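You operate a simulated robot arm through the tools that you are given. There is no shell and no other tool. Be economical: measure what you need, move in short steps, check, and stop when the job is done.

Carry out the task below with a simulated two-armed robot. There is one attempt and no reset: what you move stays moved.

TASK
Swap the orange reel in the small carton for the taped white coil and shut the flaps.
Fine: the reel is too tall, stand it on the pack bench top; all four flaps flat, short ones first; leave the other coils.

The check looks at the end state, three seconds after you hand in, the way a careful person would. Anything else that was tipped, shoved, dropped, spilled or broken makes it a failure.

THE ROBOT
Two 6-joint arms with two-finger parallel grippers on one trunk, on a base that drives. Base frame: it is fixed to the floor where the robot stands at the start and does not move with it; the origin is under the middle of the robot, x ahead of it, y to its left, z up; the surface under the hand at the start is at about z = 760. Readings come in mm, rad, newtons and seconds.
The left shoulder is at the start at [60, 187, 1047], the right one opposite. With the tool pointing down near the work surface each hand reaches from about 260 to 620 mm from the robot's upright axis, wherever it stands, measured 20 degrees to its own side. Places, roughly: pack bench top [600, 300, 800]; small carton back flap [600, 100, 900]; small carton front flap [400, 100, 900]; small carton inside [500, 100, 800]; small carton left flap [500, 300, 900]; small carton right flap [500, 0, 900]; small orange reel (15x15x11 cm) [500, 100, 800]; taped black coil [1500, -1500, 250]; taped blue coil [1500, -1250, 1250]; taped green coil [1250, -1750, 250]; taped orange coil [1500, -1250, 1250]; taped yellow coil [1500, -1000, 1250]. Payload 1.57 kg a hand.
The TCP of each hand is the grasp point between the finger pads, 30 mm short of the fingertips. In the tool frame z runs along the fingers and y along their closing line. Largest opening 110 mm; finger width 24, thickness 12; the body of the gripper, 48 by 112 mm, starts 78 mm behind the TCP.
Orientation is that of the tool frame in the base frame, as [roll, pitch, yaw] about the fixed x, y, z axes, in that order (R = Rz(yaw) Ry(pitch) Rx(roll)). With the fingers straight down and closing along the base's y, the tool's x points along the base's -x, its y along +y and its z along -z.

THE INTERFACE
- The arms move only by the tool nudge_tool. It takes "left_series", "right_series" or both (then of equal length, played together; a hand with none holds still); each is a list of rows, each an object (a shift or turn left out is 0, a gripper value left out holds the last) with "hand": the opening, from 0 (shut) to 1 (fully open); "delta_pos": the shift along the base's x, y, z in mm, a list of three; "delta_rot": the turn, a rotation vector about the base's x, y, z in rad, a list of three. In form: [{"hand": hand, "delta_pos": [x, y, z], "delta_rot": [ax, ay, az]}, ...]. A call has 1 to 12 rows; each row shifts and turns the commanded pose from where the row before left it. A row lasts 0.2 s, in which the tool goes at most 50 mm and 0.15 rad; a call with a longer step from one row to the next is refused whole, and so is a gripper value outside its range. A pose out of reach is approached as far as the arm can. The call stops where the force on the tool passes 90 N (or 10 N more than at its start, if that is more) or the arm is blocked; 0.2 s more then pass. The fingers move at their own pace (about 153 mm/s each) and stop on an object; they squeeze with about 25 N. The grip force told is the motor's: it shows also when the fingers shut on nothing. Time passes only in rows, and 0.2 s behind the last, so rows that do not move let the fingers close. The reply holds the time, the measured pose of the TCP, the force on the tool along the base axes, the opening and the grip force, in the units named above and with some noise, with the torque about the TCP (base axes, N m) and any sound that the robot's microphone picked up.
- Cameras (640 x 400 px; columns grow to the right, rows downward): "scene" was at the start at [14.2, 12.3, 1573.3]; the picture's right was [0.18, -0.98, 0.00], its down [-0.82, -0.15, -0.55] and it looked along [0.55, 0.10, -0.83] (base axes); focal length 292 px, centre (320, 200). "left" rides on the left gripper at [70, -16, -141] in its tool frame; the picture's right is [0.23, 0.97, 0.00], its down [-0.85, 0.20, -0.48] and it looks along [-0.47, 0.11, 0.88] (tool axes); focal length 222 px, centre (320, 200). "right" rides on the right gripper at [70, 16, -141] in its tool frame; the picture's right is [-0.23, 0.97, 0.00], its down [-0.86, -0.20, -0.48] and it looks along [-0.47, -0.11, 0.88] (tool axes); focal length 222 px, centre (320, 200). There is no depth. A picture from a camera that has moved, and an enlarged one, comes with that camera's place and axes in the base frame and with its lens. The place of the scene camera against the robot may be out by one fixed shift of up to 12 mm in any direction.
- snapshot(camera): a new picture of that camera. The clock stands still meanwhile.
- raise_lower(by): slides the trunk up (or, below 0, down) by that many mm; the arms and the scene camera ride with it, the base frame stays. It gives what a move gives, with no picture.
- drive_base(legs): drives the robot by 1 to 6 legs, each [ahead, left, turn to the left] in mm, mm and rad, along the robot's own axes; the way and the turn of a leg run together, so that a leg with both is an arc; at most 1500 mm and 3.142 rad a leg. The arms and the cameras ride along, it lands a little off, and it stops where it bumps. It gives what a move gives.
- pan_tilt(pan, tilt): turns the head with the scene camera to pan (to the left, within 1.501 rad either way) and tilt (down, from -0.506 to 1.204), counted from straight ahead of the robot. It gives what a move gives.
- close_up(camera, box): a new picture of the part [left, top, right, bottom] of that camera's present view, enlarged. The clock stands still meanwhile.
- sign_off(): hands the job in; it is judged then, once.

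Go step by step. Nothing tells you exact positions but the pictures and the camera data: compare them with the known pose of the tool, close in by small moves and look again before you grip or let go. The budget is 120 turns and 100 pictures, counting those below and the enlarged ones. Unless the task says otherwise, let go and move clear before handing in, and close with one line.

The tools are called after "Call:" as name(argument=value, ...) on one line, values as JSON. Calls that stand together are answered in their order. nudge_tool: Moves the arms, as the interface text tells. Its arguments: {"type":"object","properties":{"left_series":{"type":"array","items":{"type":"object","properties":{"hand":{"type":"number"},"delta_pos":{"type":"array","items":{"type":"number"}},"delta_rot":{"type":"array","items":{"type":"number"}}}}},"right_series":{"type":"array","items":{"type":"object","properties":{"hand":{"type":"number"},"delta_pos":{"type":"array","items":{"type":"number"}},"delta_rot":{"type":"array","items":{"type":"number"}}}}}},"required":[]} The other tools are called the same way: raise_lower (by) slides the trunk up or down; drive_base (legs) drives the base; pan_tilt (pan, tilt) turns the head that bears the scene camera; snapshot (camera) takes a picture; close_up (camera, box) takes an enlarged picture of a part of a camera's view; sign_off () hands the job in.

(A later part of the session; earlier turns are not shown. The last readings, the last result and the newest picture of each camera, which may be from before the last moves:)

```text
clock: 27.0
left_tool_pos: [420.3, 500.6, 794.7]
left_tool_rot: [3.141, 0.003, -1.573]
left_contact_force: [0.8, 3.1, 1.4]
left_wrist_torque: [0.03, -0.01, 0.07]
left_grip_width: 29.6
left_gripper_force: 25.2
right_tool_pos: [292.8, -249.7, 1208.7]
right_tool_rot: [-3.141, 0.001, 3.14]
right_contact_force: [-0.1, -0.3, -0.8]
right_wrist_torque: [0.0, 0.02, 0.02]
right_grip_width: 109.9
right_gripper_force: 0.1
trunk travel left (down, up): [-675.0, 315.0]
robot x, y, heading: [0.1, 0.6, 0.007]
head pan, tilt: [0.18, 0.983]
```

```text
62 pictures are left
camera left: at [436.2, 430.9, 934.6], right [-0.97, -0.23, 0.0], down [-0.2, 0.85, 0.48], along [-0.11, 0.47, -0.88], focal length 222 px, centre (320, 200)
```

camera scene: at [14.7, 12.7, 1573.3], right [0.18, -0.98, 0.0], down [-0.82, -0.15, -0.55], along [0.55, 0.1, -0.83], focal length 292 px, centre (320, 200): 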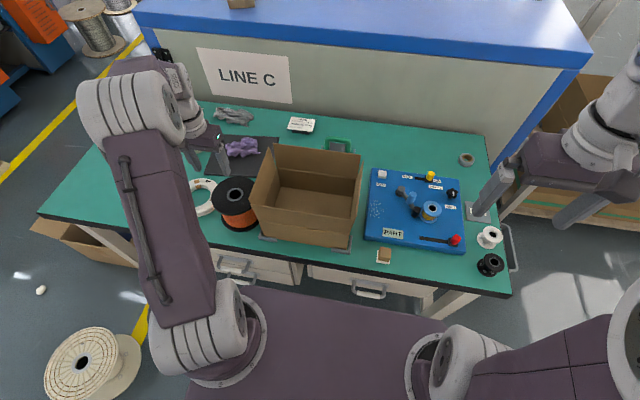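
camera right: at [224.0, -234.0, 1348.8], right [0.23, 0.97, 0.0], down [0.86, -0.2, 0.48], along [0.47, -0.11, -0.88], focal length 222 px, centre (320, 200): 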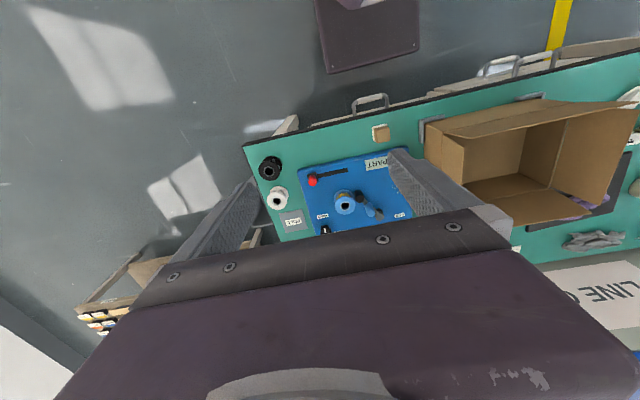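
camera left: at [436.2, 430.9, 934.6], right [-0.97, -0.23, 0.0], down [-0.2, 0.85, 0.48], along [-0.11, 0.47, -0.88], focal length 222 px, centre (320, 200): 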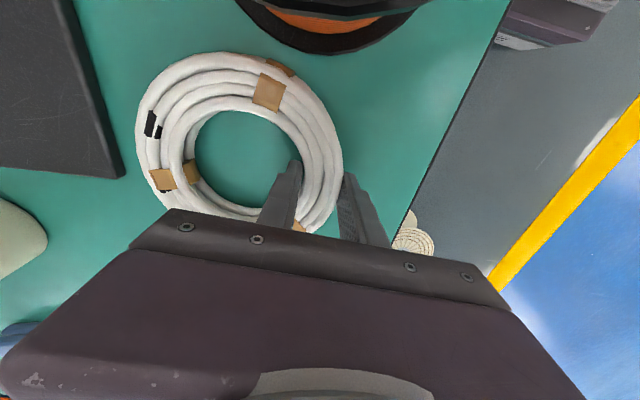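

Call:
nudge_tool(left_series=[{"delta_pos": [0, 0, 10]}, {"delta_pos": [0, 0, 20]}, {"delta_pos": [0, 0, 30]}, {"delta_pos": [0, 0, 30]}, {}])

Call:
snapshot(camera="left")

Call:
close_up(camera="scene", box=[130, 100, 290, 250])

```text
clock: 28.2
left_tool_pos: [419.0, 500.5, 883.9]
left_tool_rot: [3.14, 0.0, -1.572]
left_contact_force: [-0.6, 0.1, -0.7]
left_wrist_torque: [-0.03, 0.1, 0.0]
left_grip_width: 29.5
left_gripper_force: 24.9
right_tool_pos: [293.5, -250.1, 1207.8]
right_tool_rot: [3.141, 0.001, 3.141]
right_contact_force: [0.5, 0.2, -0.8]
right_wrist_torque: [0.0, 0.01, 0.02]
right_grip_width: 109.8
right_gripper_force: 0.0
trunk travel left (down, up): [-675.0, 315.0]
robot x, y, heading: [1.4, -2.6, -0.003]
head pan, tilt: [0.18, 0.983]
```

```text
61 pictures are left
camera left: at [436.0, 430.9, 1025.2], right [-0.97, -0.23, 0.0], down [-0.2, 0.86, 0.48], along [-0.11, 0.47, -0.88], focal length 222 px, centre (320, 200)
```

left: 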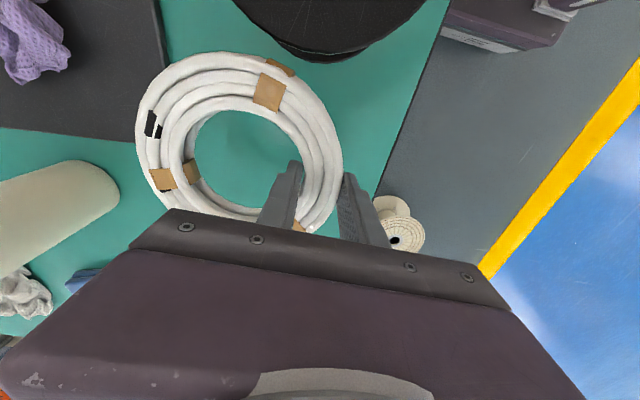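

```text
2.67 times, centred on (210, 175) of scene
camera zoom: at [14.9, 12.9, 1573.3], right [0.18, -0.98, 0.0], down [-0.82, -0.15, -0.55], along [0.55, 0.1, -0.83], focal length 778 px, centre (613, 267)
```

zoom: 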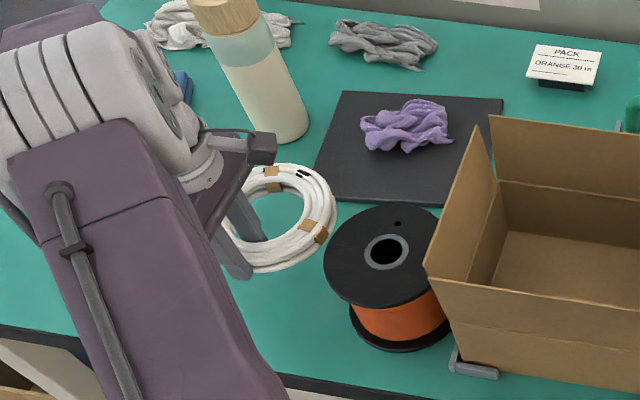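

The coil is held level. Next I'll raise it, turn back 90° and move above the carton's middle.

Call:
nudge_tool(left_series=[{"delta_pos": [0, 0, 40]}, {"delta_pos": [0, 0, 40]}, {"delta_pos": [0, 0, 40]}, {"delta_pos": [0, 0, 40]}, {}])

Call:
nudge_tool(left_series=[{"delta_pos": [6.4, -29.4, 0], "delta_rot": [0, 0, -0.1428]}, {"delta_pos": [6.5, -29.4, 0], "delta_rot": [0, 0, -0.1428]}, {"delta_pos": [6.5, -29.4, 0], "delta_rot": [0, 0, -0.1428]}, {"delta_pos": [6.5, -29.4, 0], "delta_rot": [0, 0, -0.1428]}, {"delta_pos": [6.5, -29.4, 0], "delta_rot": [0, 0, -0.1428]}, {"delta_pos": [6.5, -29.4, 0], "delta_rot": [0, 0, -0.1428]}, {"delta_pos": [6.5, -29.4, 0], "delta_rot": [0, 0, -0.1428]}, {"delta_pos": [6.5, -29.4, 0], "delta_rot": [0, 0, -0.1428]}, {"delta_pos": [6.5, -29.4, 0], "delta_rot": [0, 0, -0.1428]}, {"delta_pos": [6.5, -29.4, 0], "delta_rot": [0, 0, -0.1428]}, {"delta_pos": [6.5, -29.4, 0], "delta_rot": [0, 0, -0.1428]}, {}])

Call:
snapshot(camera="left")

Call:
snapshot(camera="scene")

```text
clock: 29.4
left_tool_pos: [419.9, 500.0, 1045.5]
left_tool_rot: [3.14, 0.0, -1.572]
left_contact_force: [-1.1, 0.1, -2.0]
left_wrist_torque: [0.01, 0.08, -0.04]
left_grip_width: 29.6
left_gripper_force: 24.9
right_tool_pos: [293.0, -249.3, 1208.9]
right_tool_rot: [3.142, 0.001, -3.141]
right_contact_force: [0.2, 0.4, 0.1]
right_wrist_torque: [-0.01, 0.01, 0.01]
right_grip_width: 109.8
right_gripper_force: 0.0
trunk travel left (down, up): [-675.0, 315.0]
robot x, y, heading: [-0.3, 0.1, -0.003]
head pan, tilt: [0.18, 0.983]
```

```text
clock: 32.0
left_tool_pos: [490.8, 177.4, 1042.2]
left_tool_rot: [3.141, 0.0, 3.14]
left_contact_force: [0.6, 0.4, -1.8]
left_wrist_torque: [0.1, -0.01, -0.01]
left_grip_width: 29.7
left_gripper_force: 25.1
right_tool_pos: [292.3, -250.4, 1209.1]
right_tool_rot: [-3.141, -0.002, -3.141]
right_contact_force: [0.3, 0.2, 0.9]
right_wrist_torque: [0.01, 0.02, -0.01]
right_grip_width: 109.8
right_gripper_force: 0.0
trunk travel left (down, up): [-675.0, 315.0]
robot x, y, heading: [1.4, -1.5, 0.0]
head pan, tilt: [0.18, 0.983]
```

```text
59 pictures are left
camera left: at [421.0, 160.2, 1184.1], right [-0.23, 0.97, 0.0], down [0.86, 0.2, 0.48], along [0.47, 0.11, -0.88], focal length 222 px, centre (320, 200)
```

left: 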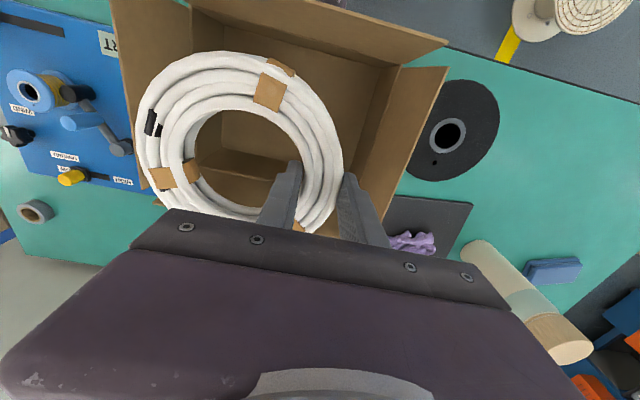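

```text
58 pictures are left
camera scene: at [14.3, 12.9, 1573.3], right [0.18, -0.98, 0.0], down [-0.82, -0.15, -0.55], along [0.55, 0.1, -0.83], focal length 292 px, centre (320, 200)
```

scene: 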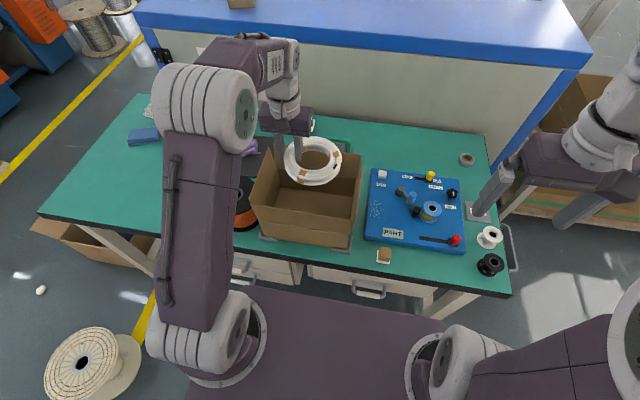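

Call:
nudge_tool(left_series=[{"delta_pos": [0, 0, -40]}, {"delta_pos": [0, 0, -40]}, {"delta_pos": [0, 0, -40]}, {"delta_pos": [0, 0, -40]}, {"delta_pos": [0, 0, -37]}, {}])

Call:
snapshot(camera="left")

Call:
close_up(camera="scene", box=[130, 80, 390, 270])

Call:
close_up(camera="right", box=[400, 50, 640, 240])

```text
clock: 33.4
left_tool_pos: [488.4, 179.0, 845.0]
left_tool_rot: [3.14, 0.001, -3.141]
left_contact_force: [-0.2, -0.6, -1.3]
left_wrist_torque: [0.08, 0.01, -0.01]
left_grip_width: 29.8
left_gripper_force: 25.5
right_tool_pos: [292.1, -250.3, 1208.7]
right_tool_rot: [-3.141, 0.0, -3.141]
right_contact_force: [-0.9, 1.3, -0.5]
right_wrist_torque: [-0.01, -0.02, 0.02]
right_grip_width: 110.0
right_gripper_force: 0.0
trunk travel left (down, up): [-675.0, 315.0]
robot x, y, heading: [3.1, -0.4, -0.001]
head pan, tilt: [0.18, 0.983]
```

```text
57 pictures are left
camera left: at [420.1, 161.4, 985.7], right [-0.23, 0.97, 0.0], down [0.85, 0.2, 0.48], along [0.47, 0.11, -0.88], focal length 222 px, centre (320, 200)
```

left: 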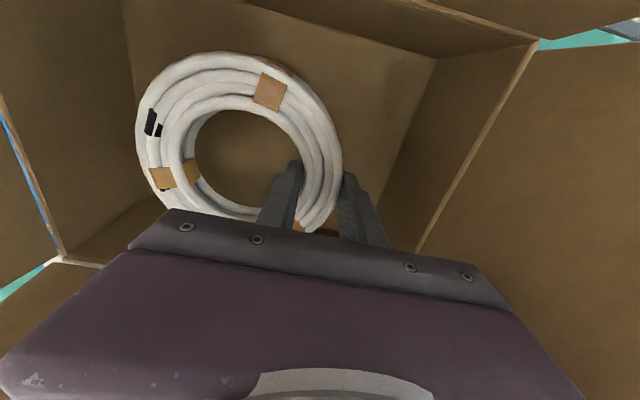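

```text
2.11 times, centred on (260, 175) of scene
camera zoom: at [13.8, 12.0, 1573.3], right [0.18, -0.98, 0.0], down [-0.82, -0.15, -0.55], along [0.55, 0.1, -0.83], focal length 614 px, centre (446, 253)
```

zoom: 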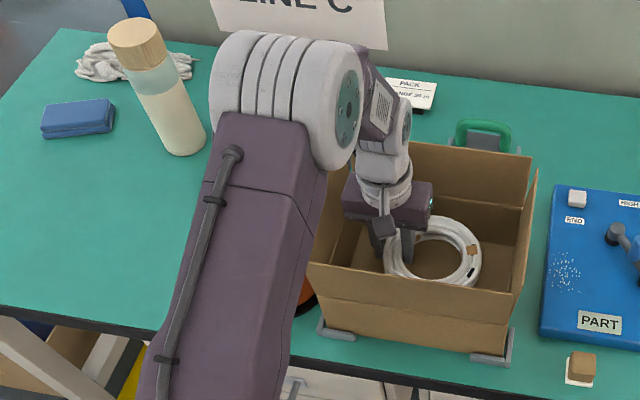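

```text
2.11 times, centred on (520, 145) of right
camera zoom: at [223.2, -233.8, 1349.0], right [0.23, 0.97, 0.0], down [0.85, -0.2, 0.48], along [0.47, -0.11, -0.88], focal length 468 px, centre (-101, 316)
```

zoom: 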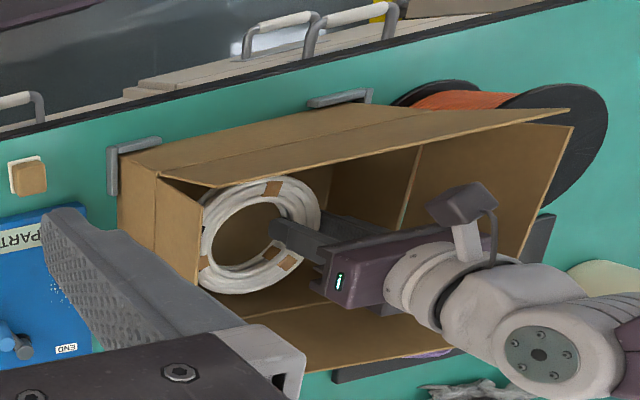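

Call:
nudge_tool(left_series=[{"delta_pos": [0, 0, -20]}, {"delta_pos": [0, 0, -20]}, {"delta_pos": [0, 0, -3]}, {"delta_pos": [0, 0, -2]}, {}])

```text
clock: 34.6
left_tool_pos: [492.3, 176.4, 801.5]
left_tool_rot: [-3.141, 0.0, -3.14]
left_contact_force: [0.2, 1.3, -1.5]
left_wrist_torque: [0.07, -0.02, 0.02]
left_grip_width: 29.6
left_gripper_force: 25.0
right_tool_pos: [293.1, -250.6, 1207.3]
right_tool_rot: [-3.141, -0.001, -3.142]
right_contact_force: [0.5, -0.2, -0.6]
right_wrist_torque: [-0.01, 0.0, 0.01]
right_grip_width: 110.0
right_gripper_force: 0.0
trunk travel left (down, up): [-675.0, 315.0]
robot x, y, heading: [1.1, -0.2, 0.001]
head pan, tilt: [0.18, 0.983]
```

Call:
nudge_tool(left_series=[{"delta_pos": [0, 0, -1.5]}, {"delta_pos": [0, 0, -1.5]}, {}])

```text
clock: 35.4
left_tool_pos: [490.9, 177.7, 799.3]
left_tool_rot: [-3.142, 0.001, -3.14]
left_contact_force: [-0.1, -0.3, -2.0]
left_wrist_torque: [0.11, -0.03, -0.03]
left_grip_width: 29.6
left_gripper_force: 25.7
right_tool_pos: [292.4, -249.4, 1208.4]
right_tool_rot: [-3.14, -0.001, -3.141]
right_contact_force: [-1.6, 0.2, 0.3]
right_wrist_torque: [0.0, 0.0, -0.02]
right_grip_width: 109.9
right_gripper_force: 0.0
trunk travel left (down, up): [-675.0, 315.0]
robot x, y, heading: [1.6, 1.0, 0.005]
head pan, tilt: [0.18, 0.983]
```

Call:
nudge_tool(left_series=[{"delta_pos": [0, 0, -1.5]}, {"delta_pos": [0, 0, -1]}, {}])

```text
clock: 36.2
left_tool_pos: [490.1, 177.5, 798.7]
left_tool_rot: [3.14, 0.004, 3.141]
left_contact_force: [2.3, 3.4, 20.2]
left_wrist_torque: [0.03, 0.61, -0.01]
left_grip_width: 29.5
left_gripper_force: 24.5
right_tool_pos: [291.6, -249.7, 1209.1]
right_tool_rot: [3.141, 0.003, -3.141]
right_contact_force: [-0.3, -1.0, 0.3]
right_wrist_torque: [0.0, -0.01, 0.0]
right_grip_width: 110.2
right_gripper_force: 0.1
trunk travel left (down, up): [-675.0, 315.0]
robot x, y, heading: [-1.0, 3.1, -0.0]
head pan, tilt: [0.18, 0.983]
```

The coil touches the carton floor. I'll ease off, release and rise out.

Call:
nudge_tool(left_series=[{"delta_pos": [0, 0, 1.5]}, {"hand": 0.35}, {"hand": 0.5}, {}, {"delta_pos": [0, 0, 15]}, {"delta_pos": [0, 0, 35]}, {"delta_pos": [0, 0, 40]}, {"delta_pos": [0, 0, 40]}, {"delta_pos": [0, 0, 40]}, {"delta_pos": [0, 0, 40]}, {"delta_pos": [0, 0, 40]}, {}])

Call:
snapshot(camera="left")

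Call:
snapshot(camera="scene")

```text
clock: 38.8
left_tool_pos: [493.9, 178.4, 1048.8]
left_tool_rot: [-3.14, -0.001, 3.141]
left_contact_force: [-0.1, -0.2, 0.0]
left_wrist_torque: [-0.04, 0.03, 0.01]
left_grip_width: 55.4
left_gripper_force: 0.1
right_tool_pos: [293.1, -250.8, 1208.4]
right_tool_rot: [3.141, 0.0, -3.14]
right_contact_force: [-0.2, 0.9, -0.2]
right_wrist_torque: [0.0, 0.02, 0.0]
right_grip_width: 109.9
right_gripper_force: 0.1
trunk travel left (down, up): [-675.0, 315.0]
robot x, y, heading: [-2.3, 3.1, -0.002]
head pan, tilt: [0.18, 0.983]
```

```text
54 pictures are left
camera left: at [424.1, 162.2, 1190.3], right [-0.23, 0.97, 0.0], down [0.85, 0.2, 0.48], along [0.47, 0.11, -0.88], focal length 222 px, centre (320, 200)
```

left: 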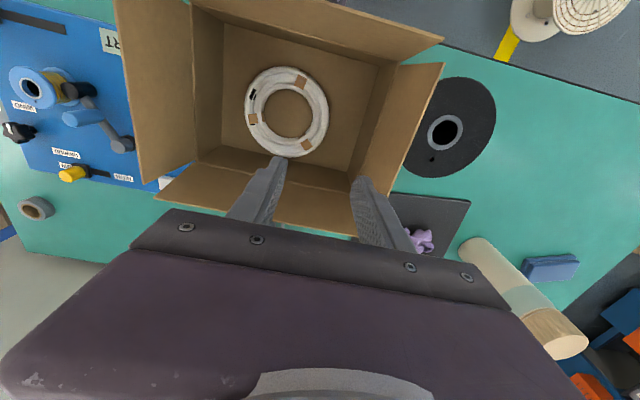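

```text
53 pictures are left
camera scene: at [14.8, 12.3, 1573.3], right [0.18, -0.98, 0.0], down [-0.82, -0.15, -0.55], along [0.55, 0.1, -0.83], focal length 292 px, centre (320, 200)
```

scene: 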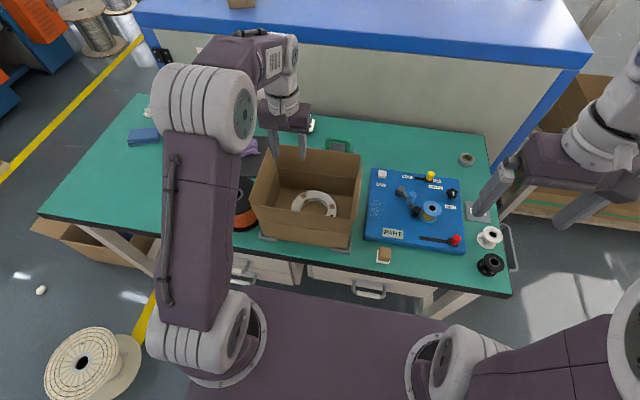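

The coil lies inside with no contact with the walls. Next are the short side flaps: I'll shut both grippers and bring each hand outside its own flap, with the tips around z = 926.

Call:
nudge_tool(left_series=[{"hand": 0, "delta_pos": [-1, 21, 0]}, {"delta_pos": [-1, 21, 0]}, {"delta_pos": [-1, 21, 0]}, {"delta_pos": [-1, 21, 0]}, {"delta_pos": [-1, 21, 0]}, {"delta_pos": [0, 21, 0]}, {"delta_pos": [0, 0, -30]}, {"delta_pos": [0, 0, -30]}, {"delta_pos": [0, 0, -31]}, {}], right_series=[{"hand": 0, "delta_pos": [33, 25, 0]}, {"delta_pos": [33, 25, -20]}, {"delta_pos": [33, 25, -25]}, {"delta_pos": [33, 25, -25]}, {"delta_pos": [33, 25, -25]}, {"delta_pos": [28, 25, -25]}, {"delta_pos": [0, 25, -25]}, {"delta_pos": [0, 20, -25]}, {"delta_pos": [0, 0, -25]}, {}])

Call:
snapshot(camera="scene")

Call:
snapshot(camera="right")

Call:
snapshot(camera="left")

```text
clock: 41.0
left_tool_pos: [485.9, 302.9, 959.4]
left_tool_rot: [3.138, 0.003, -3.141]
left_contact_force: [-0.2, 0.0, -0.1]
left_wrist_torque: [-0.04, 0.0, 0.0]
left_grip_width: 0.0
left_gripper_force: 21.5
right_tool_pos: [485.9, -53.3, 1018.3]
right_tool_rot: [3.141, -0.001, 3.141]
right_contact_force: [-0.3, 1.0, 0.0]
right_wrist_torque: [0.04, -0.05, 0.04]
right_grip_width: 0.0
right_gripper_force: 21.0
trunk travel left (down, up): [-675.0, 315.0]
robot x, y, heading: [1.3, -1.7, -0.001]
head pan, tilt: [0.18, 0.983]
```

```text
52 pictures are left
camera scene: at [13.4, 12.0, 1573.3], right [0.18, -0.98, 0.0], down [-0.82, -0.15, -0.55], along [0.55, 0.1, -0.83], focal length 292 px, centre (320, 200)
```

scene: 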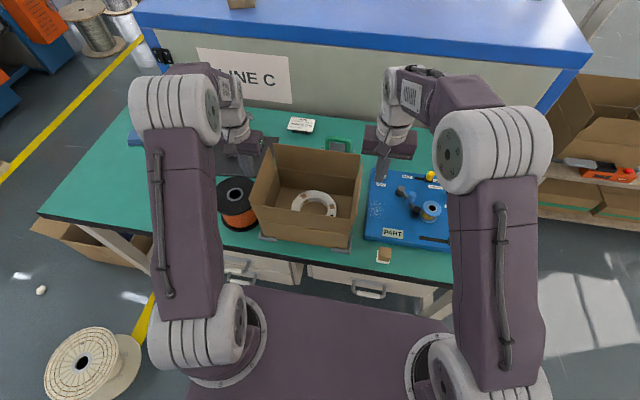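

```text
51 pictures are left
camera right: at [416.6, -36.4, 1158.3], right [0.23, 0.97, 0.0], down [0.85, -0.2, 0.48], along [0.47, -0.11, -0.88], focal length 222 px, centre (320, 200)
```

right: 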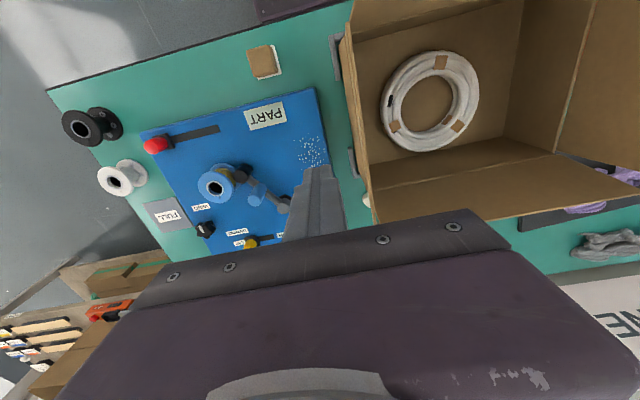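

```text
50 pictures are left
camera left: at [416.6, 285.5, 1099.6], right [-0.23, 0.97, 0.0], down [0.85, 0.2, 0.48], along [0.47, 0.11, -0.88], focal length 222 px, centre (320, 200)
```

left: 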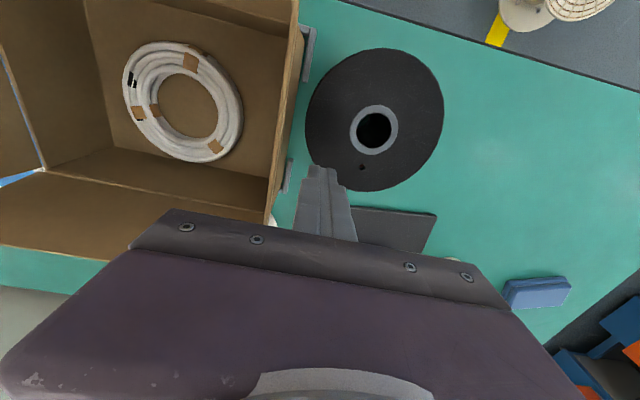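

Call:
nudge_tool(left_series=[{"delta_pos": [0, -20, -2]}, {"delta_pos": [0, -22, 0]}, {"delta_pos": [0, -12, -1]}, {"delta_pos": [0, -12, -3]}, {"delta_pos": [0, -11, -5]}, {"delta_pos": [0, -10, -7]}, {"delta_pos": [0, -12, -14]}, {}], right_series=[{"delta_pos": [0, 0, -20]}, {"delta_pos": [0, 0, -20]}, {"delta_pos": [0, 0, -20]}, {}, {}, {}, {}, {}])

Call:
close_up(camera="scene", box=[200, 90, 420, 260])

Call:
snapshot(camera="right")

```text
clock: 42.8
left_tool_pos: [484.9, 204.8, 927.3]
left_tool_rot: [-3.141, 0.0, -3.141]
left_contact_force: [0.1, -0.6, 0.1]
left_wrist_torque: [0.0, -0.04, 0.01]
left_grip_width: 0.0
left_gripper_force: 21.8
right_tool_pos: [485.6, -54.2, 958.0]
right_tool_rot: [3.14, 0.002, -3.141]
right_contact_force: [0.3, 0.7, 0.6]
right_wrist_torque: [0.01, -0.01, 0.0]
right_grip_width: 0.0
right_gripper_force: 21.5
trunk travel left (down, up): [-675.0, 315.0]
robot x, y, heading: [0.5, -2.2, 0.006]
head pan, tilt: [0.18, 0.983]
```

```text
2.35 times, centred on (310, 175) of scene
camera zoom: at [14.2, 12.5, 1573.3], right [0.18, -0.98, 0.0], down [-0.82, -0.15, -0.55], along [0.55, 0.1, -0.83], focal length 686 px, centre (344, 259)
```

zoom: 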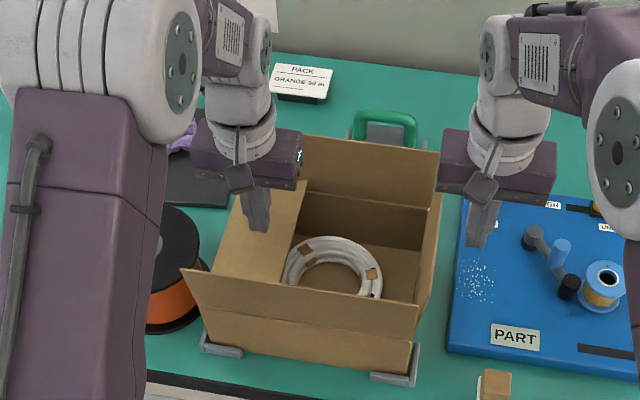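

```text
48 pictures are left
camera right: at [416.8, -37.9, 1098.1], right [0.23, 0.97, 0.0], down [0.86, -0.2, 0.48], along [0.47, -0.11, -0.88], focal length 222 px, centre (320, 200)
```

right: 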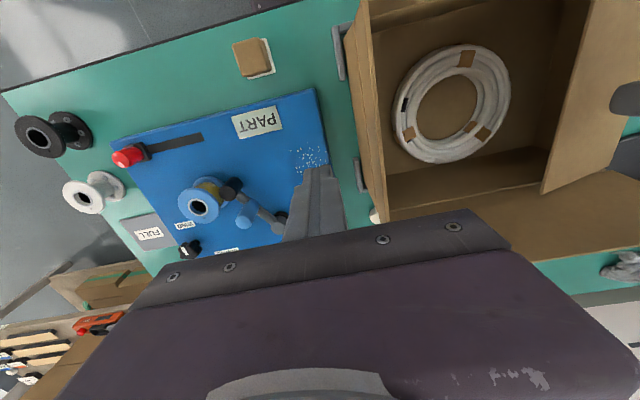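

The left flap folds freely. I'll finish pressing it down and hold it while the right hand does the right flap.

Call:
nudge_tool(left_series=[{"delta_pos": [0, -9, -16]}, {"delta_pos": [0, -3, -12]}, {"delta_pos": [0, -1, -8]}, {}, {}, {}, {}, {}, {}], right_series=[{"delta_pos": [0, 20, -2]}, {"delta_pos": [0, 20, 0]}, {"delta_pos": [0, 12, -1]}, {"delta_pos": [0, 12, -3]}, {"delta_pos": [0, 11, -5]}, {"delta_pos": [0, 10, -7]}, {"delta_pos": [0, 10, -14]}, {"delta_pos": [0, 6, -16]}, {}])

Call:
close_up(camera="scene", box=[200, 90, 420, 260])

```text
clock: 44.8
left_tool_pos: [484.4, 191.9, 894.3]
left_tool_rot: [3.14, 0.008, 3.14]
left_contact_force: [8.7, 11.1, 40.0]
left_wrist_torque: [0.3, -0.07, -0.01]
left_grip_width: 0.0
left_gripper_force: 21.4
right_tool_pos: [484.4, 43.4, 908.9]
right_tool_rot: [3.141, 0.004, 3.141]
right_contact_force: [0.2, 0.4, -0.2]
right_wrist_torque: [0.01, 0.02, 0.03]
right_grip_width: 0.2
right_gripper_force: 21.3
trunk travel left (down, up): [-675.0, 315.0]
robot x, y, heading: [3.0, -1.5, 0.003]
head pan, tilt: [0.18, 0.983]
```

```text
2.35 times, centred on (310, 175) of scene
camera zoom: at [10.8, 12.4, 1573.5], right [0.18, -0.98, 0.0], down [-0.82, -0.15, -0.56], along [0.55, 0.1, -0.83], focal length 686 px, centre (344, 259)
```

zoom: 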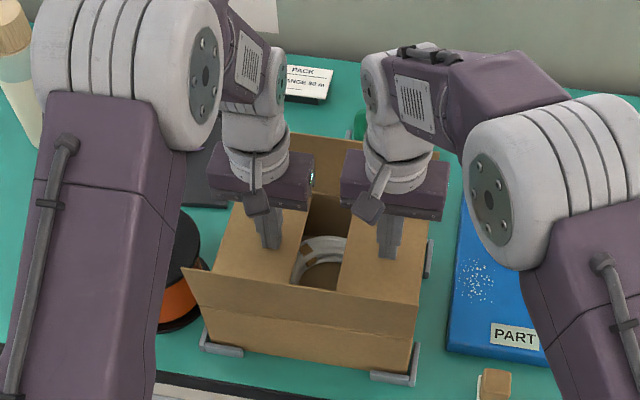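

The left flap is flat, with 40 N at tip z ≈ 864, so I'll ease off there and bring the right flap down to the same height.

Call:
nudge_tool(left_series=[{"delta_pos": [0, 0, 3]}, {"delta_pos": [0, 0, 1]}, {}, {}], right_series=[{"delta_pos": [0, 3, -8]}, {"delta_pos": [0, 1, -3]}, {"delta_pos": [0, 0, -2]}, {}])

```text
clock: 45.8
left_tool_pos: [484.8, 190.8, 893.5]
left_tool_rot: [-3.141, -0.003, -3.141]
left_contact_force: [2.8, 3.7, 10.1]
left_wrist_torque: [0.07, -0.14, 0.0]
left_grip_width: 0.0
left_gripper_force: 21.1
right_tool_pos: [486.7, 48.6, 894.2]
right_tool_rot: [-3.141, 0.001, -3.141]
right_contact_force: [-0.4, 0.8, -0.4]
right_wrist_torque: [0.0, 0.01, 0.0]
right_grip_width: 0.0
right_gripper_force: 21.6
trunk travel left (down, up): [-675.0, 315.0]
robot x, y, heading: [1.1, -0.2, -0.0]
head pan, tilt: [0.18, 0.983]
```

Call:
nudge_tool(right_series=[{"delta_pos": [0, 0, -2]}, {"delta_pos": [0, 0, -2]}, {}])

Call:
close_up(camera="scene", box=[240, 120, 380, 230])

Call:
snapshot(camera="left")

Call:
snapshot(camera="right")

```text
clock: 46.6
left_tool_pos: [482.4, 190.5, 894.7]
left_tool_rot: [3.139, 0.002, 3.141]
left_contact_force: [0.3, 0.1, 0.3]
left_wrist_torque: [-0.02, -0.02, 0.0]
left_grip_width: 0.2
left_gripper_force: 21.6
right_tool_pos: [484.9, 49.7, 893.4]
right_tool_rot: [3.139, 0.004, 3.14]
right_contact_force: [-0.4, -1.8, 24.0]
right_wrist_torque: [-0.08, 0.18, 0.02]
right_grip_width: 0.0
right_gripper_force: 21.2
trunk travel left (down, up): [-675.0, 315.0]
robot x, y, heading: [-0.3, 3.3, -0.004]
head pan, tilt: [0.18, 0.983]
```

```text
3.64 times, centred on (310, 175) of scene
camera zoom: at [10.6, 11.3, 1573.6], right [0.18, -0.98, 0.0], down [-0.82, -0.15, -0.56], along [0.55, 0.1, -0.83], focal length 1060 px, centre (356, 291)
```

zoom: 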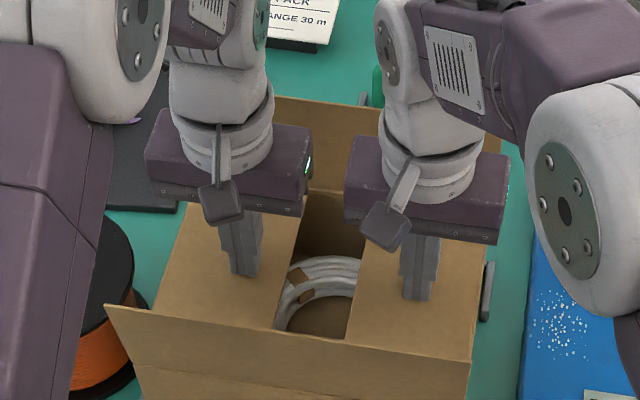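

```text
45 pictures are left
camera left: at [413.5, 174.1, 1036.4], right [-0.23, 0.97, 0.0], down [0.85, 0.2, 0.48], along [0.47, 0.11, -0.88], focal length 222 px, centre (320, 200)
```

left: 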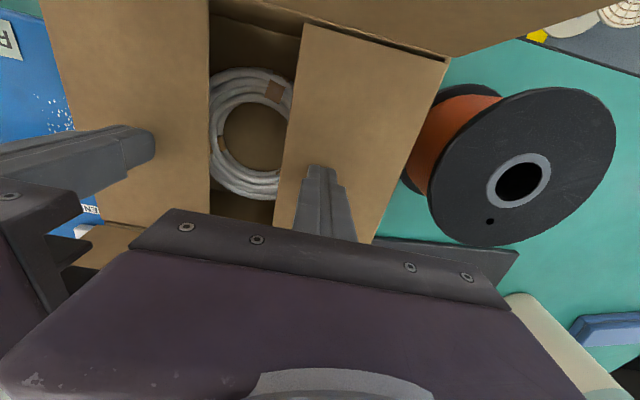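

```text
44 pictures are left
camera right: at [415.5, 65.2, 1033.4], right [0.23, 0.97, 0.0], down [0.85, -0.2, 0.48], along [0.47, -0.11, -0.88], focal length 222 px, centre (320, 200)
```

right: 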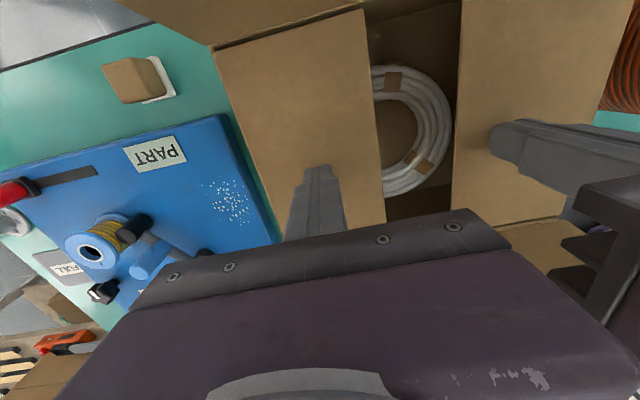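

Both short flaps lie flat. I'll lift both hands a little to see whether they stay down.

Call:
nudge_tool(left_series=[{"delta_pos": [0, 0, 10]}, {"delta_pos": [0, 0, 30]}, {"delta_pos": [0, 0, 40]}, {}], right_series=[{"delta_pos": [0, 0, 10]}, {"delta_pos": [0, 0, 30]}, {"delta_pos": [0, 0, 40]}, {}])

Call:
close_up(camera="scene", box=[220, 110, 400, 260])

Call:
snapshot(camera="left")

```text
clock: 47.6
left_tool_pos: [487.5, 193.5, 974.3]
left_tool_rot: [3.141, 0.0, 3.141]
left_contact_force: [-0.1, -0.2, 0.0]
left_wrist_torque: [0.01, -0.01, 0.0]
left_grip_width: 0.3
left_gripper_force: 21.6
right_tool_pos: [488.3, 46.7, 971.4]
right_tool_rot: [-3.141, -0.002, -3.141]
right_contact_force: [0.6, 0.0, 1.0]
right_wrist_torque: [-0.01, 0.02, 0.01]
right_grip_width: 0.1
right_gripper_force: 21.5
trunk travel left (down, up): [-675.0, 315.0]
robot x, y, heading: [-0.7, 3.8, 0.007]
head pan, tilt: [0.18, 0.983]
```

```text
2.67 times, centred on (310, 185) of scene
camera zoom: at [15.5, 12.5, 1573.3], right [0.18, -0.98, 0.0], down [-0.82, -0.15, -0.55], along [0.54, 0.1, -0.83], focal length 778 px, centre (347, 240)
```

zoom: 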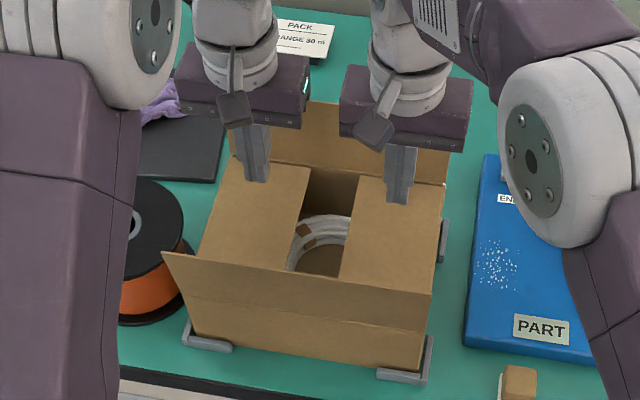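

```text
42 pictures are left
camera left: at [418.4, 176.9, 1115.2], right [-0.23, 0.97, 0.0], down [0.86, 0.2, 0.48], along [0.47, 0.11, -0.88], focal length 222 px, centre (320, 200)
```

left: 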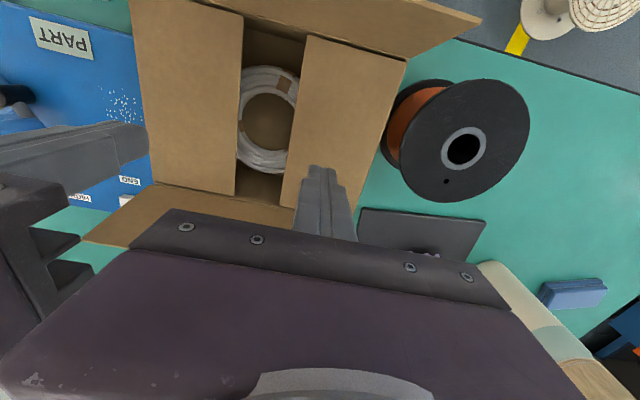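

The short flaps stay flat. Next is the back flap: the right hand withdraws while the left turns 90° with open fingers, so that its far finger can hook behind the back flap.

Call:
nudge_tool(left_series=[{"delta_pos": [0, 0, 20], "delta_rot": [0, 0, 0.1428]}, {"delta_pos": [0, 0, 20], "delta_rot": [0, 0, 0.1428]}, {"delta_pos": [0, 0, 20], "delta_rot": [0, 0, 0.1428]}, {"hand": 0.727, "delta_rot": [0, 0, 0.1428]}, {"delta_pos": [10, -10, 0], "delta_rot": [0, 0, 0.1428]}, {"delta_pos": [10, -10, 0], "delta_rot": [0, 0, 0.1428]}, {"delta_pos": [10, -10, 0], "delta_rot": [0, 0, 0.1428]}, {"delta_pos": [10, -10, 0], "delta_rot": [0, 0, 0.1428]}, {"delta_pos": [10, -10, 0], "delta_rot": [0, 0, 0.1428]}, {"delta_pos": [10, -10, 0], "delta_rot": [0, 0, 0.1428]}, {"delta_pos": [13, -10, 0], "delta_rot": [0, 0, 0.1428]}, {}], right_series=[{"delta_pos": [0, -10, 30]}, {"delta_pos": [-10, -28, 30]}, {"delta_pos": [-20, -28, 20]}, {"delta_pos": [-20, -28, 20]}, {"delta_pos": [-20, -28, 20]}, {"delta_pos": [-20, -28, 20]}, {"delta_pos": [-20, -28, 20]}, {"delta_pos": [-20, -28, 20]}, {"delta_pos": [-20, -28, 20]}, {"delta_pos": [-20, -28, 20]}, {"delta_pos": [-20, -28, 10]}, {}])

Call:
snapshot(camera="scene")

Call:
snapshot(camera="right")

Call:
snapshot(camera="left")

```text
clock: 50.2
left_tool_pos: [560.0, 118.7, 1032.5]
left_tool_rot: [3.139, 0.0, -1.569]
left_contact_force: [-0.3, -0.2, 0.5]
left_wrist_torque: [-0.01, 0.03, -0.01]
left_grip_width: 79.9
left_gripper_force: 0.1
right_tool_pos: [295.1, -238.0, 1202.4]
right_tool_rot: [-3.141, 0.0, -3.14]
right_contact_force: [0.0, -0.4, 0.4]
right_wrist_torque: [-0.01, -0.02, -0.01]
right_grip_width: 0.0
right_gripper_force: 21.3
trunk travel left (down, up): [-675.0, 315.0]
robot x, y, heading: [2.0, 3.2, -0.002]
head pan, tilt: [0.18, 0.983]
```

```text
41 pictures are left
camera scene: at [14.4, 12.8, 1573.3], right [0.18, -0.98, 0.0], down [-0.82, -0.15, -0.55], along [0.55, 0.1, -0.83], focal length 292 px, centre (320, 200)
```

scene: 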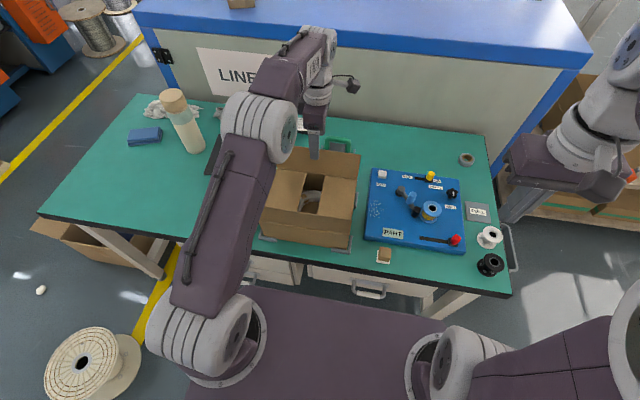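

```text
40 pictures are left
camera right: at [226.6, -221.5, 1342.2], right [0.23, 0.97, 0.0], down [0.86, -0.2, 0.48], along [0.47, -0.11, -0.88], focal length 222 px, centre (320, 200)
```

right: 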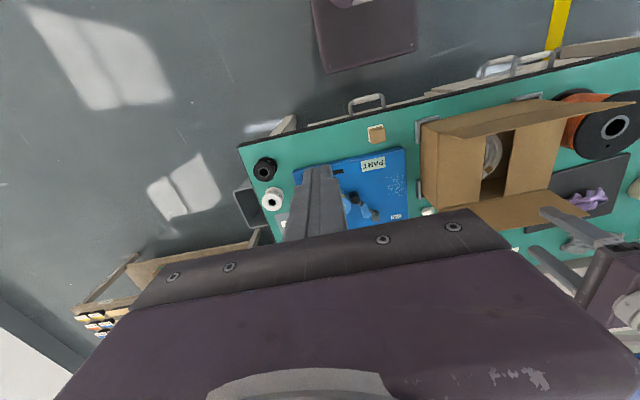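

```text
39 pictures are left
camera left: at [576.9, 49.8, 1173.3], right [-0.97, -0.23, 0.0], down [-0.2, 0.85, 0.48], along [-0.11, 0.47, -0.88], focal length 222 px, centre (320, 200)
```

left: 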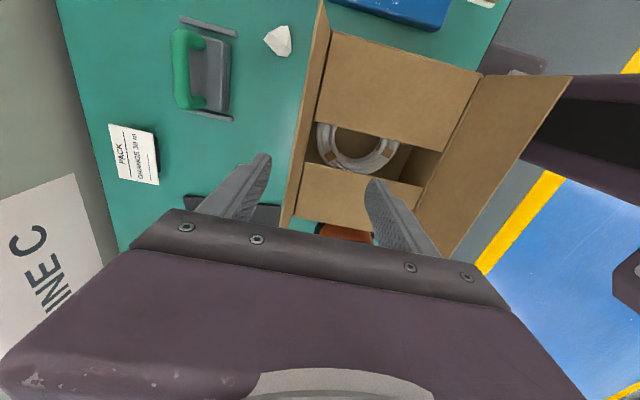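

Call:
nudge_tool(left_series=[{"delta_pos": [0, 0, -38]}, {"delta_pos": [0, 0, -38]}, {"delta_pos": [-14, 0, 0]}, {"delta_pos": [-12, 0, -2]}, {"delta_pos": [-11, 0, -3]}, {"delta_pos": [-10, 0, -5]}, {"delta_pos": [-9, 0, -6]}, {"delta_pos": [-11, 0, -11]}, {}])

Call:
snapshot(camera="left")

Call:
close_up(camera="scene", box=[200, 90, 420, 260])

```text
clock: 52.2
left_tool_pos: [491.7, 120.1, 930.2]
left_tool_rot: [3.142, 0.0, -1.571]
left_contact_force: [-0.1, -0.7, -1.0]
left_wrist_torque: [0.03, -0.01, -0.05]
left_grip_width: 79.9
left_gripper_force: 0.1
right_tool_pos: [297.0, -237.7, 1201.2]
right_tool_rot: [3.141, 0.002, -3.139]
right_contact_force: [1.0, -0.1, -0.1]
right_wrist_torque: [-0.02, 0.03, 0.01]
right_grip_width: 0.0
right_gripper_force: 21.5
trunk travel left (down, up): [-675.0, 315.0]
robot x, y, heading: [-1.0, -1.3, 0.003]
head pan, tilt: [0.18, 0.983]
```

```text
38 pictures are left
camera left: at [508.7, 50.1, 1071.3], right [-0.97, -0.23, 0.0], down [-0.2, 0.85, 0.48], along [-0.11, 0.47, -0.88], focal length 222 px, centre (320, 200)
```

left: 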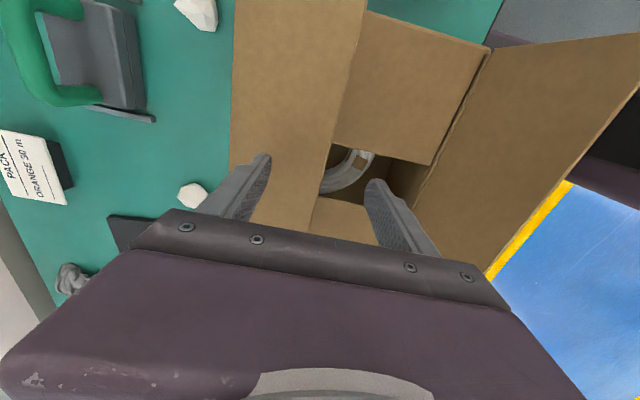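

```text
2.35 times, centred on (310, 175) of scene
camera zoom: at [14.3, 12.1, 1573.3], right [0.18, -0.98, 0.0], down [-0.82, -0.15, -0.55], along [0.55, 0.1, -0.83], focal length 686 px, centre (344, 259)
```

zoom: 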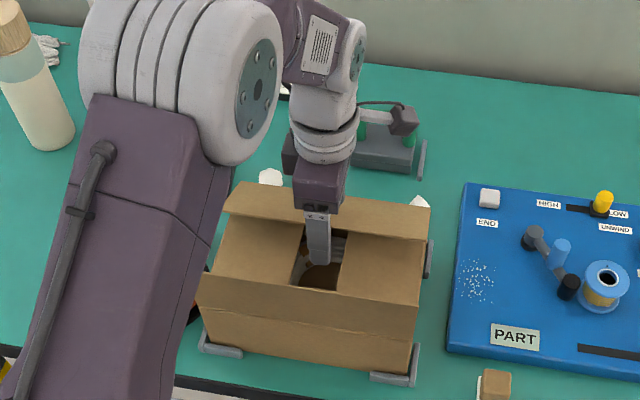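

Call:
nudge_tool(left_series=[{"delta_pos": [-7, 0, -14]}, {"delta_pos": [-3, 0, -9]}, {"delta_pos": [-1, 0, -5]}, {"delta_pos": [0, 0, -3]}, {}])

```text
clock: 53.4
left_tool_pos: [481.3, 120.0, 899.7]
left_tool_rot: [3.141, -0.001, -1.571]
left_contact_force: [0.3, -0.2, 0.5]
left_wrist_torque: [-0.02, 0.01, -0.03]
left_grip_width: 80.1
left_gripper_force: 0.1
right_tool_pos: [296.8, -239.4, 1201.2]
right_tool_rot: [-3.139, -0.001, -3.14]
right_contact_force: [-0.4, 0.3, 0.4]
right_wrist_torque: [0.01, -0.01, 0.01]
right_grip_width: 0.1
right_gripper_force: 21.1
trunk travel left (down, up): [-675.0, 315.0]
robot x, y, heading: [-1.7, -0.6, -0.004]
head pan, tilt: [0.18, 0.983]
```

Call:
nudge_tool(left_series=[{"delta_pos": [0, 0, -2]}, {"delta_pos": [0, 0, -1.5]}, {}])

Call:
snapshot(camera="left")

Call:
close_up(camera="scene", box=[240, 140, 380, 250])

```text
clock: 54.2
left_tool_pos: [481.0, 119.8, 896.6]
left_tool_rot: [-3.139, 0.001, -1.57]
left_contact_force: [1.1, 1.1, 11.2]
left_wrist_torque: [0.05, -0.55, 0.06]
left_grip_width: 80.4
left_gripper_force: 0.0
right_tool_pos: [294.9, -238.8, 1202.2]
right_tool_rot: [3.14, 0.002, 3.14]
right_contact_force: [-0.9, 0.2, 0.0]
right_wrist_torque: [-0.01, -0.03, -0.01]
right_grip_width: 0.0
right_gripper_force: 20.6
trunk travel left (down, up): [-675.0, 315.0]
robot x, y, heading: [-2.2, -2.1, -0.001]
head pan, tilt: [0.18, 0.983]
```

```text
36 pictures are left
camera left: at [496.9, 50.2, 1037.9], right [-0.97, -0.23, 0.0], down [-0.2, 0.85, 0.48], along [-0.11, 0.47, -0.88], focal length 222 px, centre (320, 200)
```

left: 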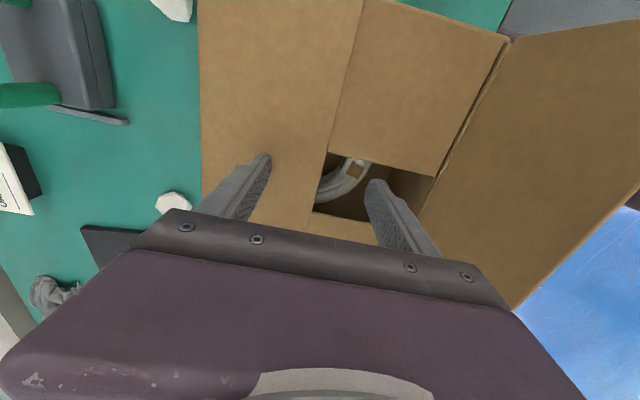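

```text
3.64 times, centred on (310, 195) of scene
camera zoom: at [12.7, 12.0, 1573.5], right [0.18, -0.98, 0.0], down [-0.82, -0.15, -0.56], along [0.55, 0.1, -0.83], focal length 1060 px, centre (356, 218)
```

zoom: 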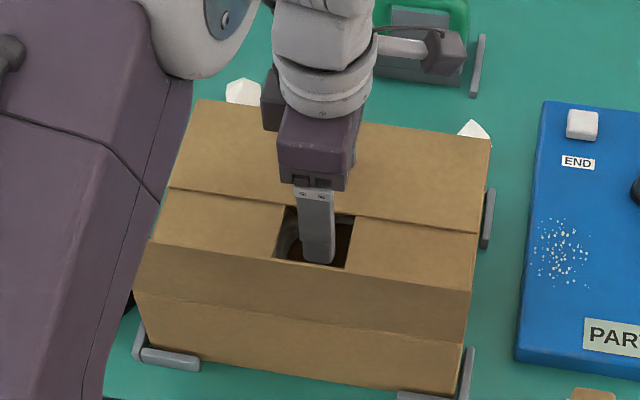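

The back flap is flat. Same approach for the front flap: rise, move back so the near finger drops outside it, then sweep forward and down.

Call:
nudge_tool(left_series=[{"delta_pos": [0, 0, 34]}, {"delta_pos": [0, 0, 40]}, {"delta_pos": [0, 0, 45]}, {"delta_pos": [-30, 0, 0]}, {"delta_pos": [-30, 0, 0]}, {"delta_pos": [-28, 0, 0]}, {}])

Call:
snapshot(camera="left")

Call:
snapshot(camera="scene")

```text
clock: 55.8
left_tool_pos: [391.3, 121.0, 1015.7]
left_tool_rot: [3.14, 0.0, -1.571]
left_contact_force: [0.0, 0.4, -0.2]
left_wrist_torque: [-0.04, 0.03, -0.02]
left_grip_width: 80.2
left_gripper_force: 0.1
right_tool_pos: [296.1, -238.7, 1202.0]
right_tool_rot: [-3.14, 0.0, 3.141]
right_contact_force: [0.3, 0.7, 0.0]
right_wrist_torque: [-0.01, 0.01, -0.03]
right_grip_width: 0.0
right_gripper_force: 21.2
trunk travel left (down, up): [-675.0, 315.0]
robot x, y, heading: [-1.3, -1.9, -0.001]
head pan, tilt: [0.18, 0.983]
```

```text
34 pictures are left
camera left: at [409.1, 51.6, 1156.5], right [-0.97, -0.23, 0.0], down [-0.2, 0.85, 0.48], along [-0.11, 0.47, -0.88], focal length 222 px, centre (320, 200)
```

left: 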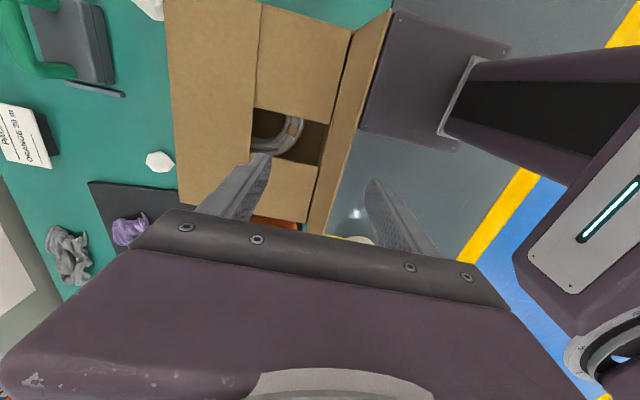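

```text
33 pictures are left
camera scene: at [14.9, 12.2, 1573.3], right [0.18, -0.98, 0.0], down [-0.82, -0.15, -0.55], along [0.55, 0.1, -0.83], focal length 292 px, centre (320, 200)
```

scene: 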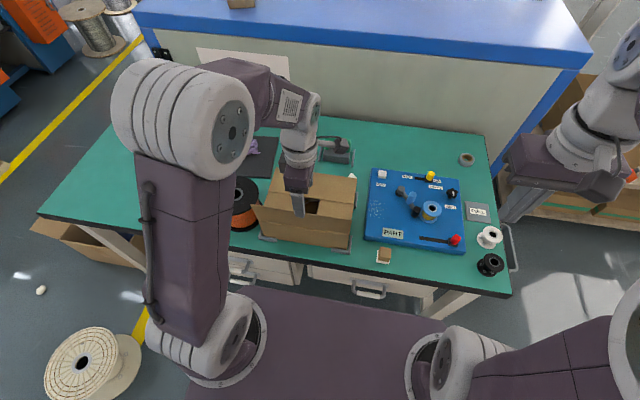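

Call:
nudge_tool(left_series=[{"delta_pos": [0, 0, -30]}, {"delta_pos": [0, 0, -30]}, {"delta_pos": [18, 0, 0]}, {"delta_pos": [19, 0, 0]}, {"delta_pos": [11, 0, -2]}, {"delta_pos": [10, 0, -3]}, {"delta_pos": [10, 0, -5]}, {"delta_pos": [9, 0, -6]}, {"delta_pos": [11, 0, -11]}, {"delta_pos": [7, 0, -14]}, {}])

Call:
snapshot(camera="left")

Call:
close_up(camera="scene", box=[240, 140, 380, 250])

```text
clock: 58.2
left_tool_pos: [486.4, 121.0, 913.4]
left_tool_rot: [-3.142, 0.0, -1.571]
left_contact_force: [-0.2, 0.0, 0.7]
left_wrist_torque: [0.01, -0.03, 0.0]
left_grip_width: 80.1
left_gripper_force: 0.1
right_tool_pos: [294.7, -237.9, 1201.8]
right_tool_rot: [3.141, 0.001, 3.141]
right_contact_force: [-0.5, -0.6, 0.3]
right_wrist_torque: [0.02, 0.01, -0.02]
right_grip_width: 0.0
right_gripper_force: 21.1
trunk travel left (down, up): [-675.0, 315.0]
robot x, y, heading: [-1.3, 0.1, 0.006]
head pan, tilt: [0.18, 0.983]
```

```text
32 pictures are left
camera left: at [503.2, 51.1, 1054.7], right [-0.97, -0.23, 0.0], down [-0.2, 0.85, 0.48], along [-0.11, 0.47, -0.88], focal length 222 px, centre (320, 200)
```

left: 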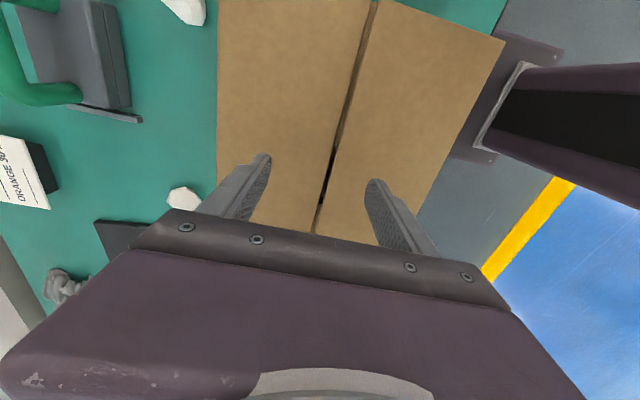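

```text
3.64 times, centred on (310, 195) of scene
camera zoom: at [13.8, 12.2, 1573.3], right [0.18, -0.98, 0.0], down [-0.82, -0.15, -0.55], along [0.55, 0.1, -0.83], focal length 1060 px, centre (356, 218)
```

zoom: 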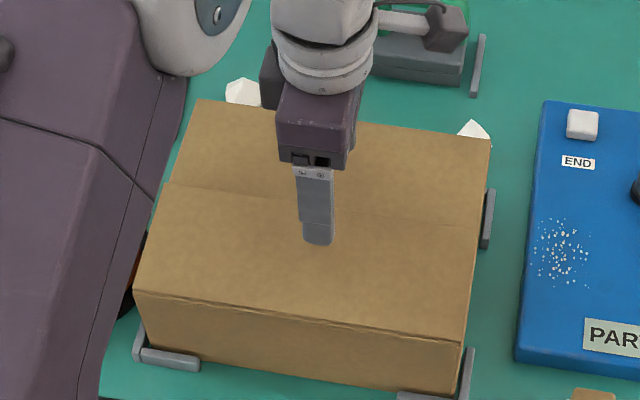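

Nearly shut. I'll press the last bit gently until both fingers bear on the flaps.

Call:
nudge_tool(left_series=[{"delta_pos": [2, 0, -8]}, {"delta_pos": [0, 0, -5]}, {"delta_pos": [0, 0, -2]}, {"delta_pos": [0, 0, -2]}, {}])

Call:
close_up(camera="left", box=[180, 0, 540, 250])

```text
clock: 59.4
left_tool_pos: [490.2, 119.6, 896.0]
left_tool_rot: [-3.141, 0.0, -1.571]
left_contact_force: [1.2, -0.4, 4.2]
left_wrist_torque: [-0.03, 0.02, -0.03]
left_grip_width: 79.2
left_gripper_force: 0.1
right_tool_pos: [296.0, -239.0, 1202.4]
right_tool_rot: [-3.141, -0.002, -3.141]
right_contact_force: [-0.2, 0.3, 0.5]
right_wrist_torque: [0.01, -0.01, 0.0]
right_grip_width: 0.0
right_gripper_force: 21.5
trunk travel left (down, up): [-675.0, 315.0]
robot x, y, heading: [2.1, -2.9, -0.002]
head pan, tilt: [0.18, 0.983]
```

```text
1.60 times, centred on (360, 125) of left
camera zoom: at [506.6, 50.7, 1038.1], right [-0.97, -0.23, 0.0], down [-0.2, 0.85, 0.48], along [-0.11, 0.47, -0.88], focal length 355 px, centre (256, 320)
```

zoom: 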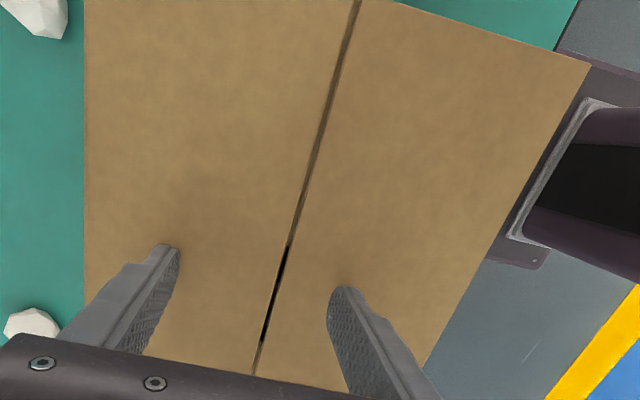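

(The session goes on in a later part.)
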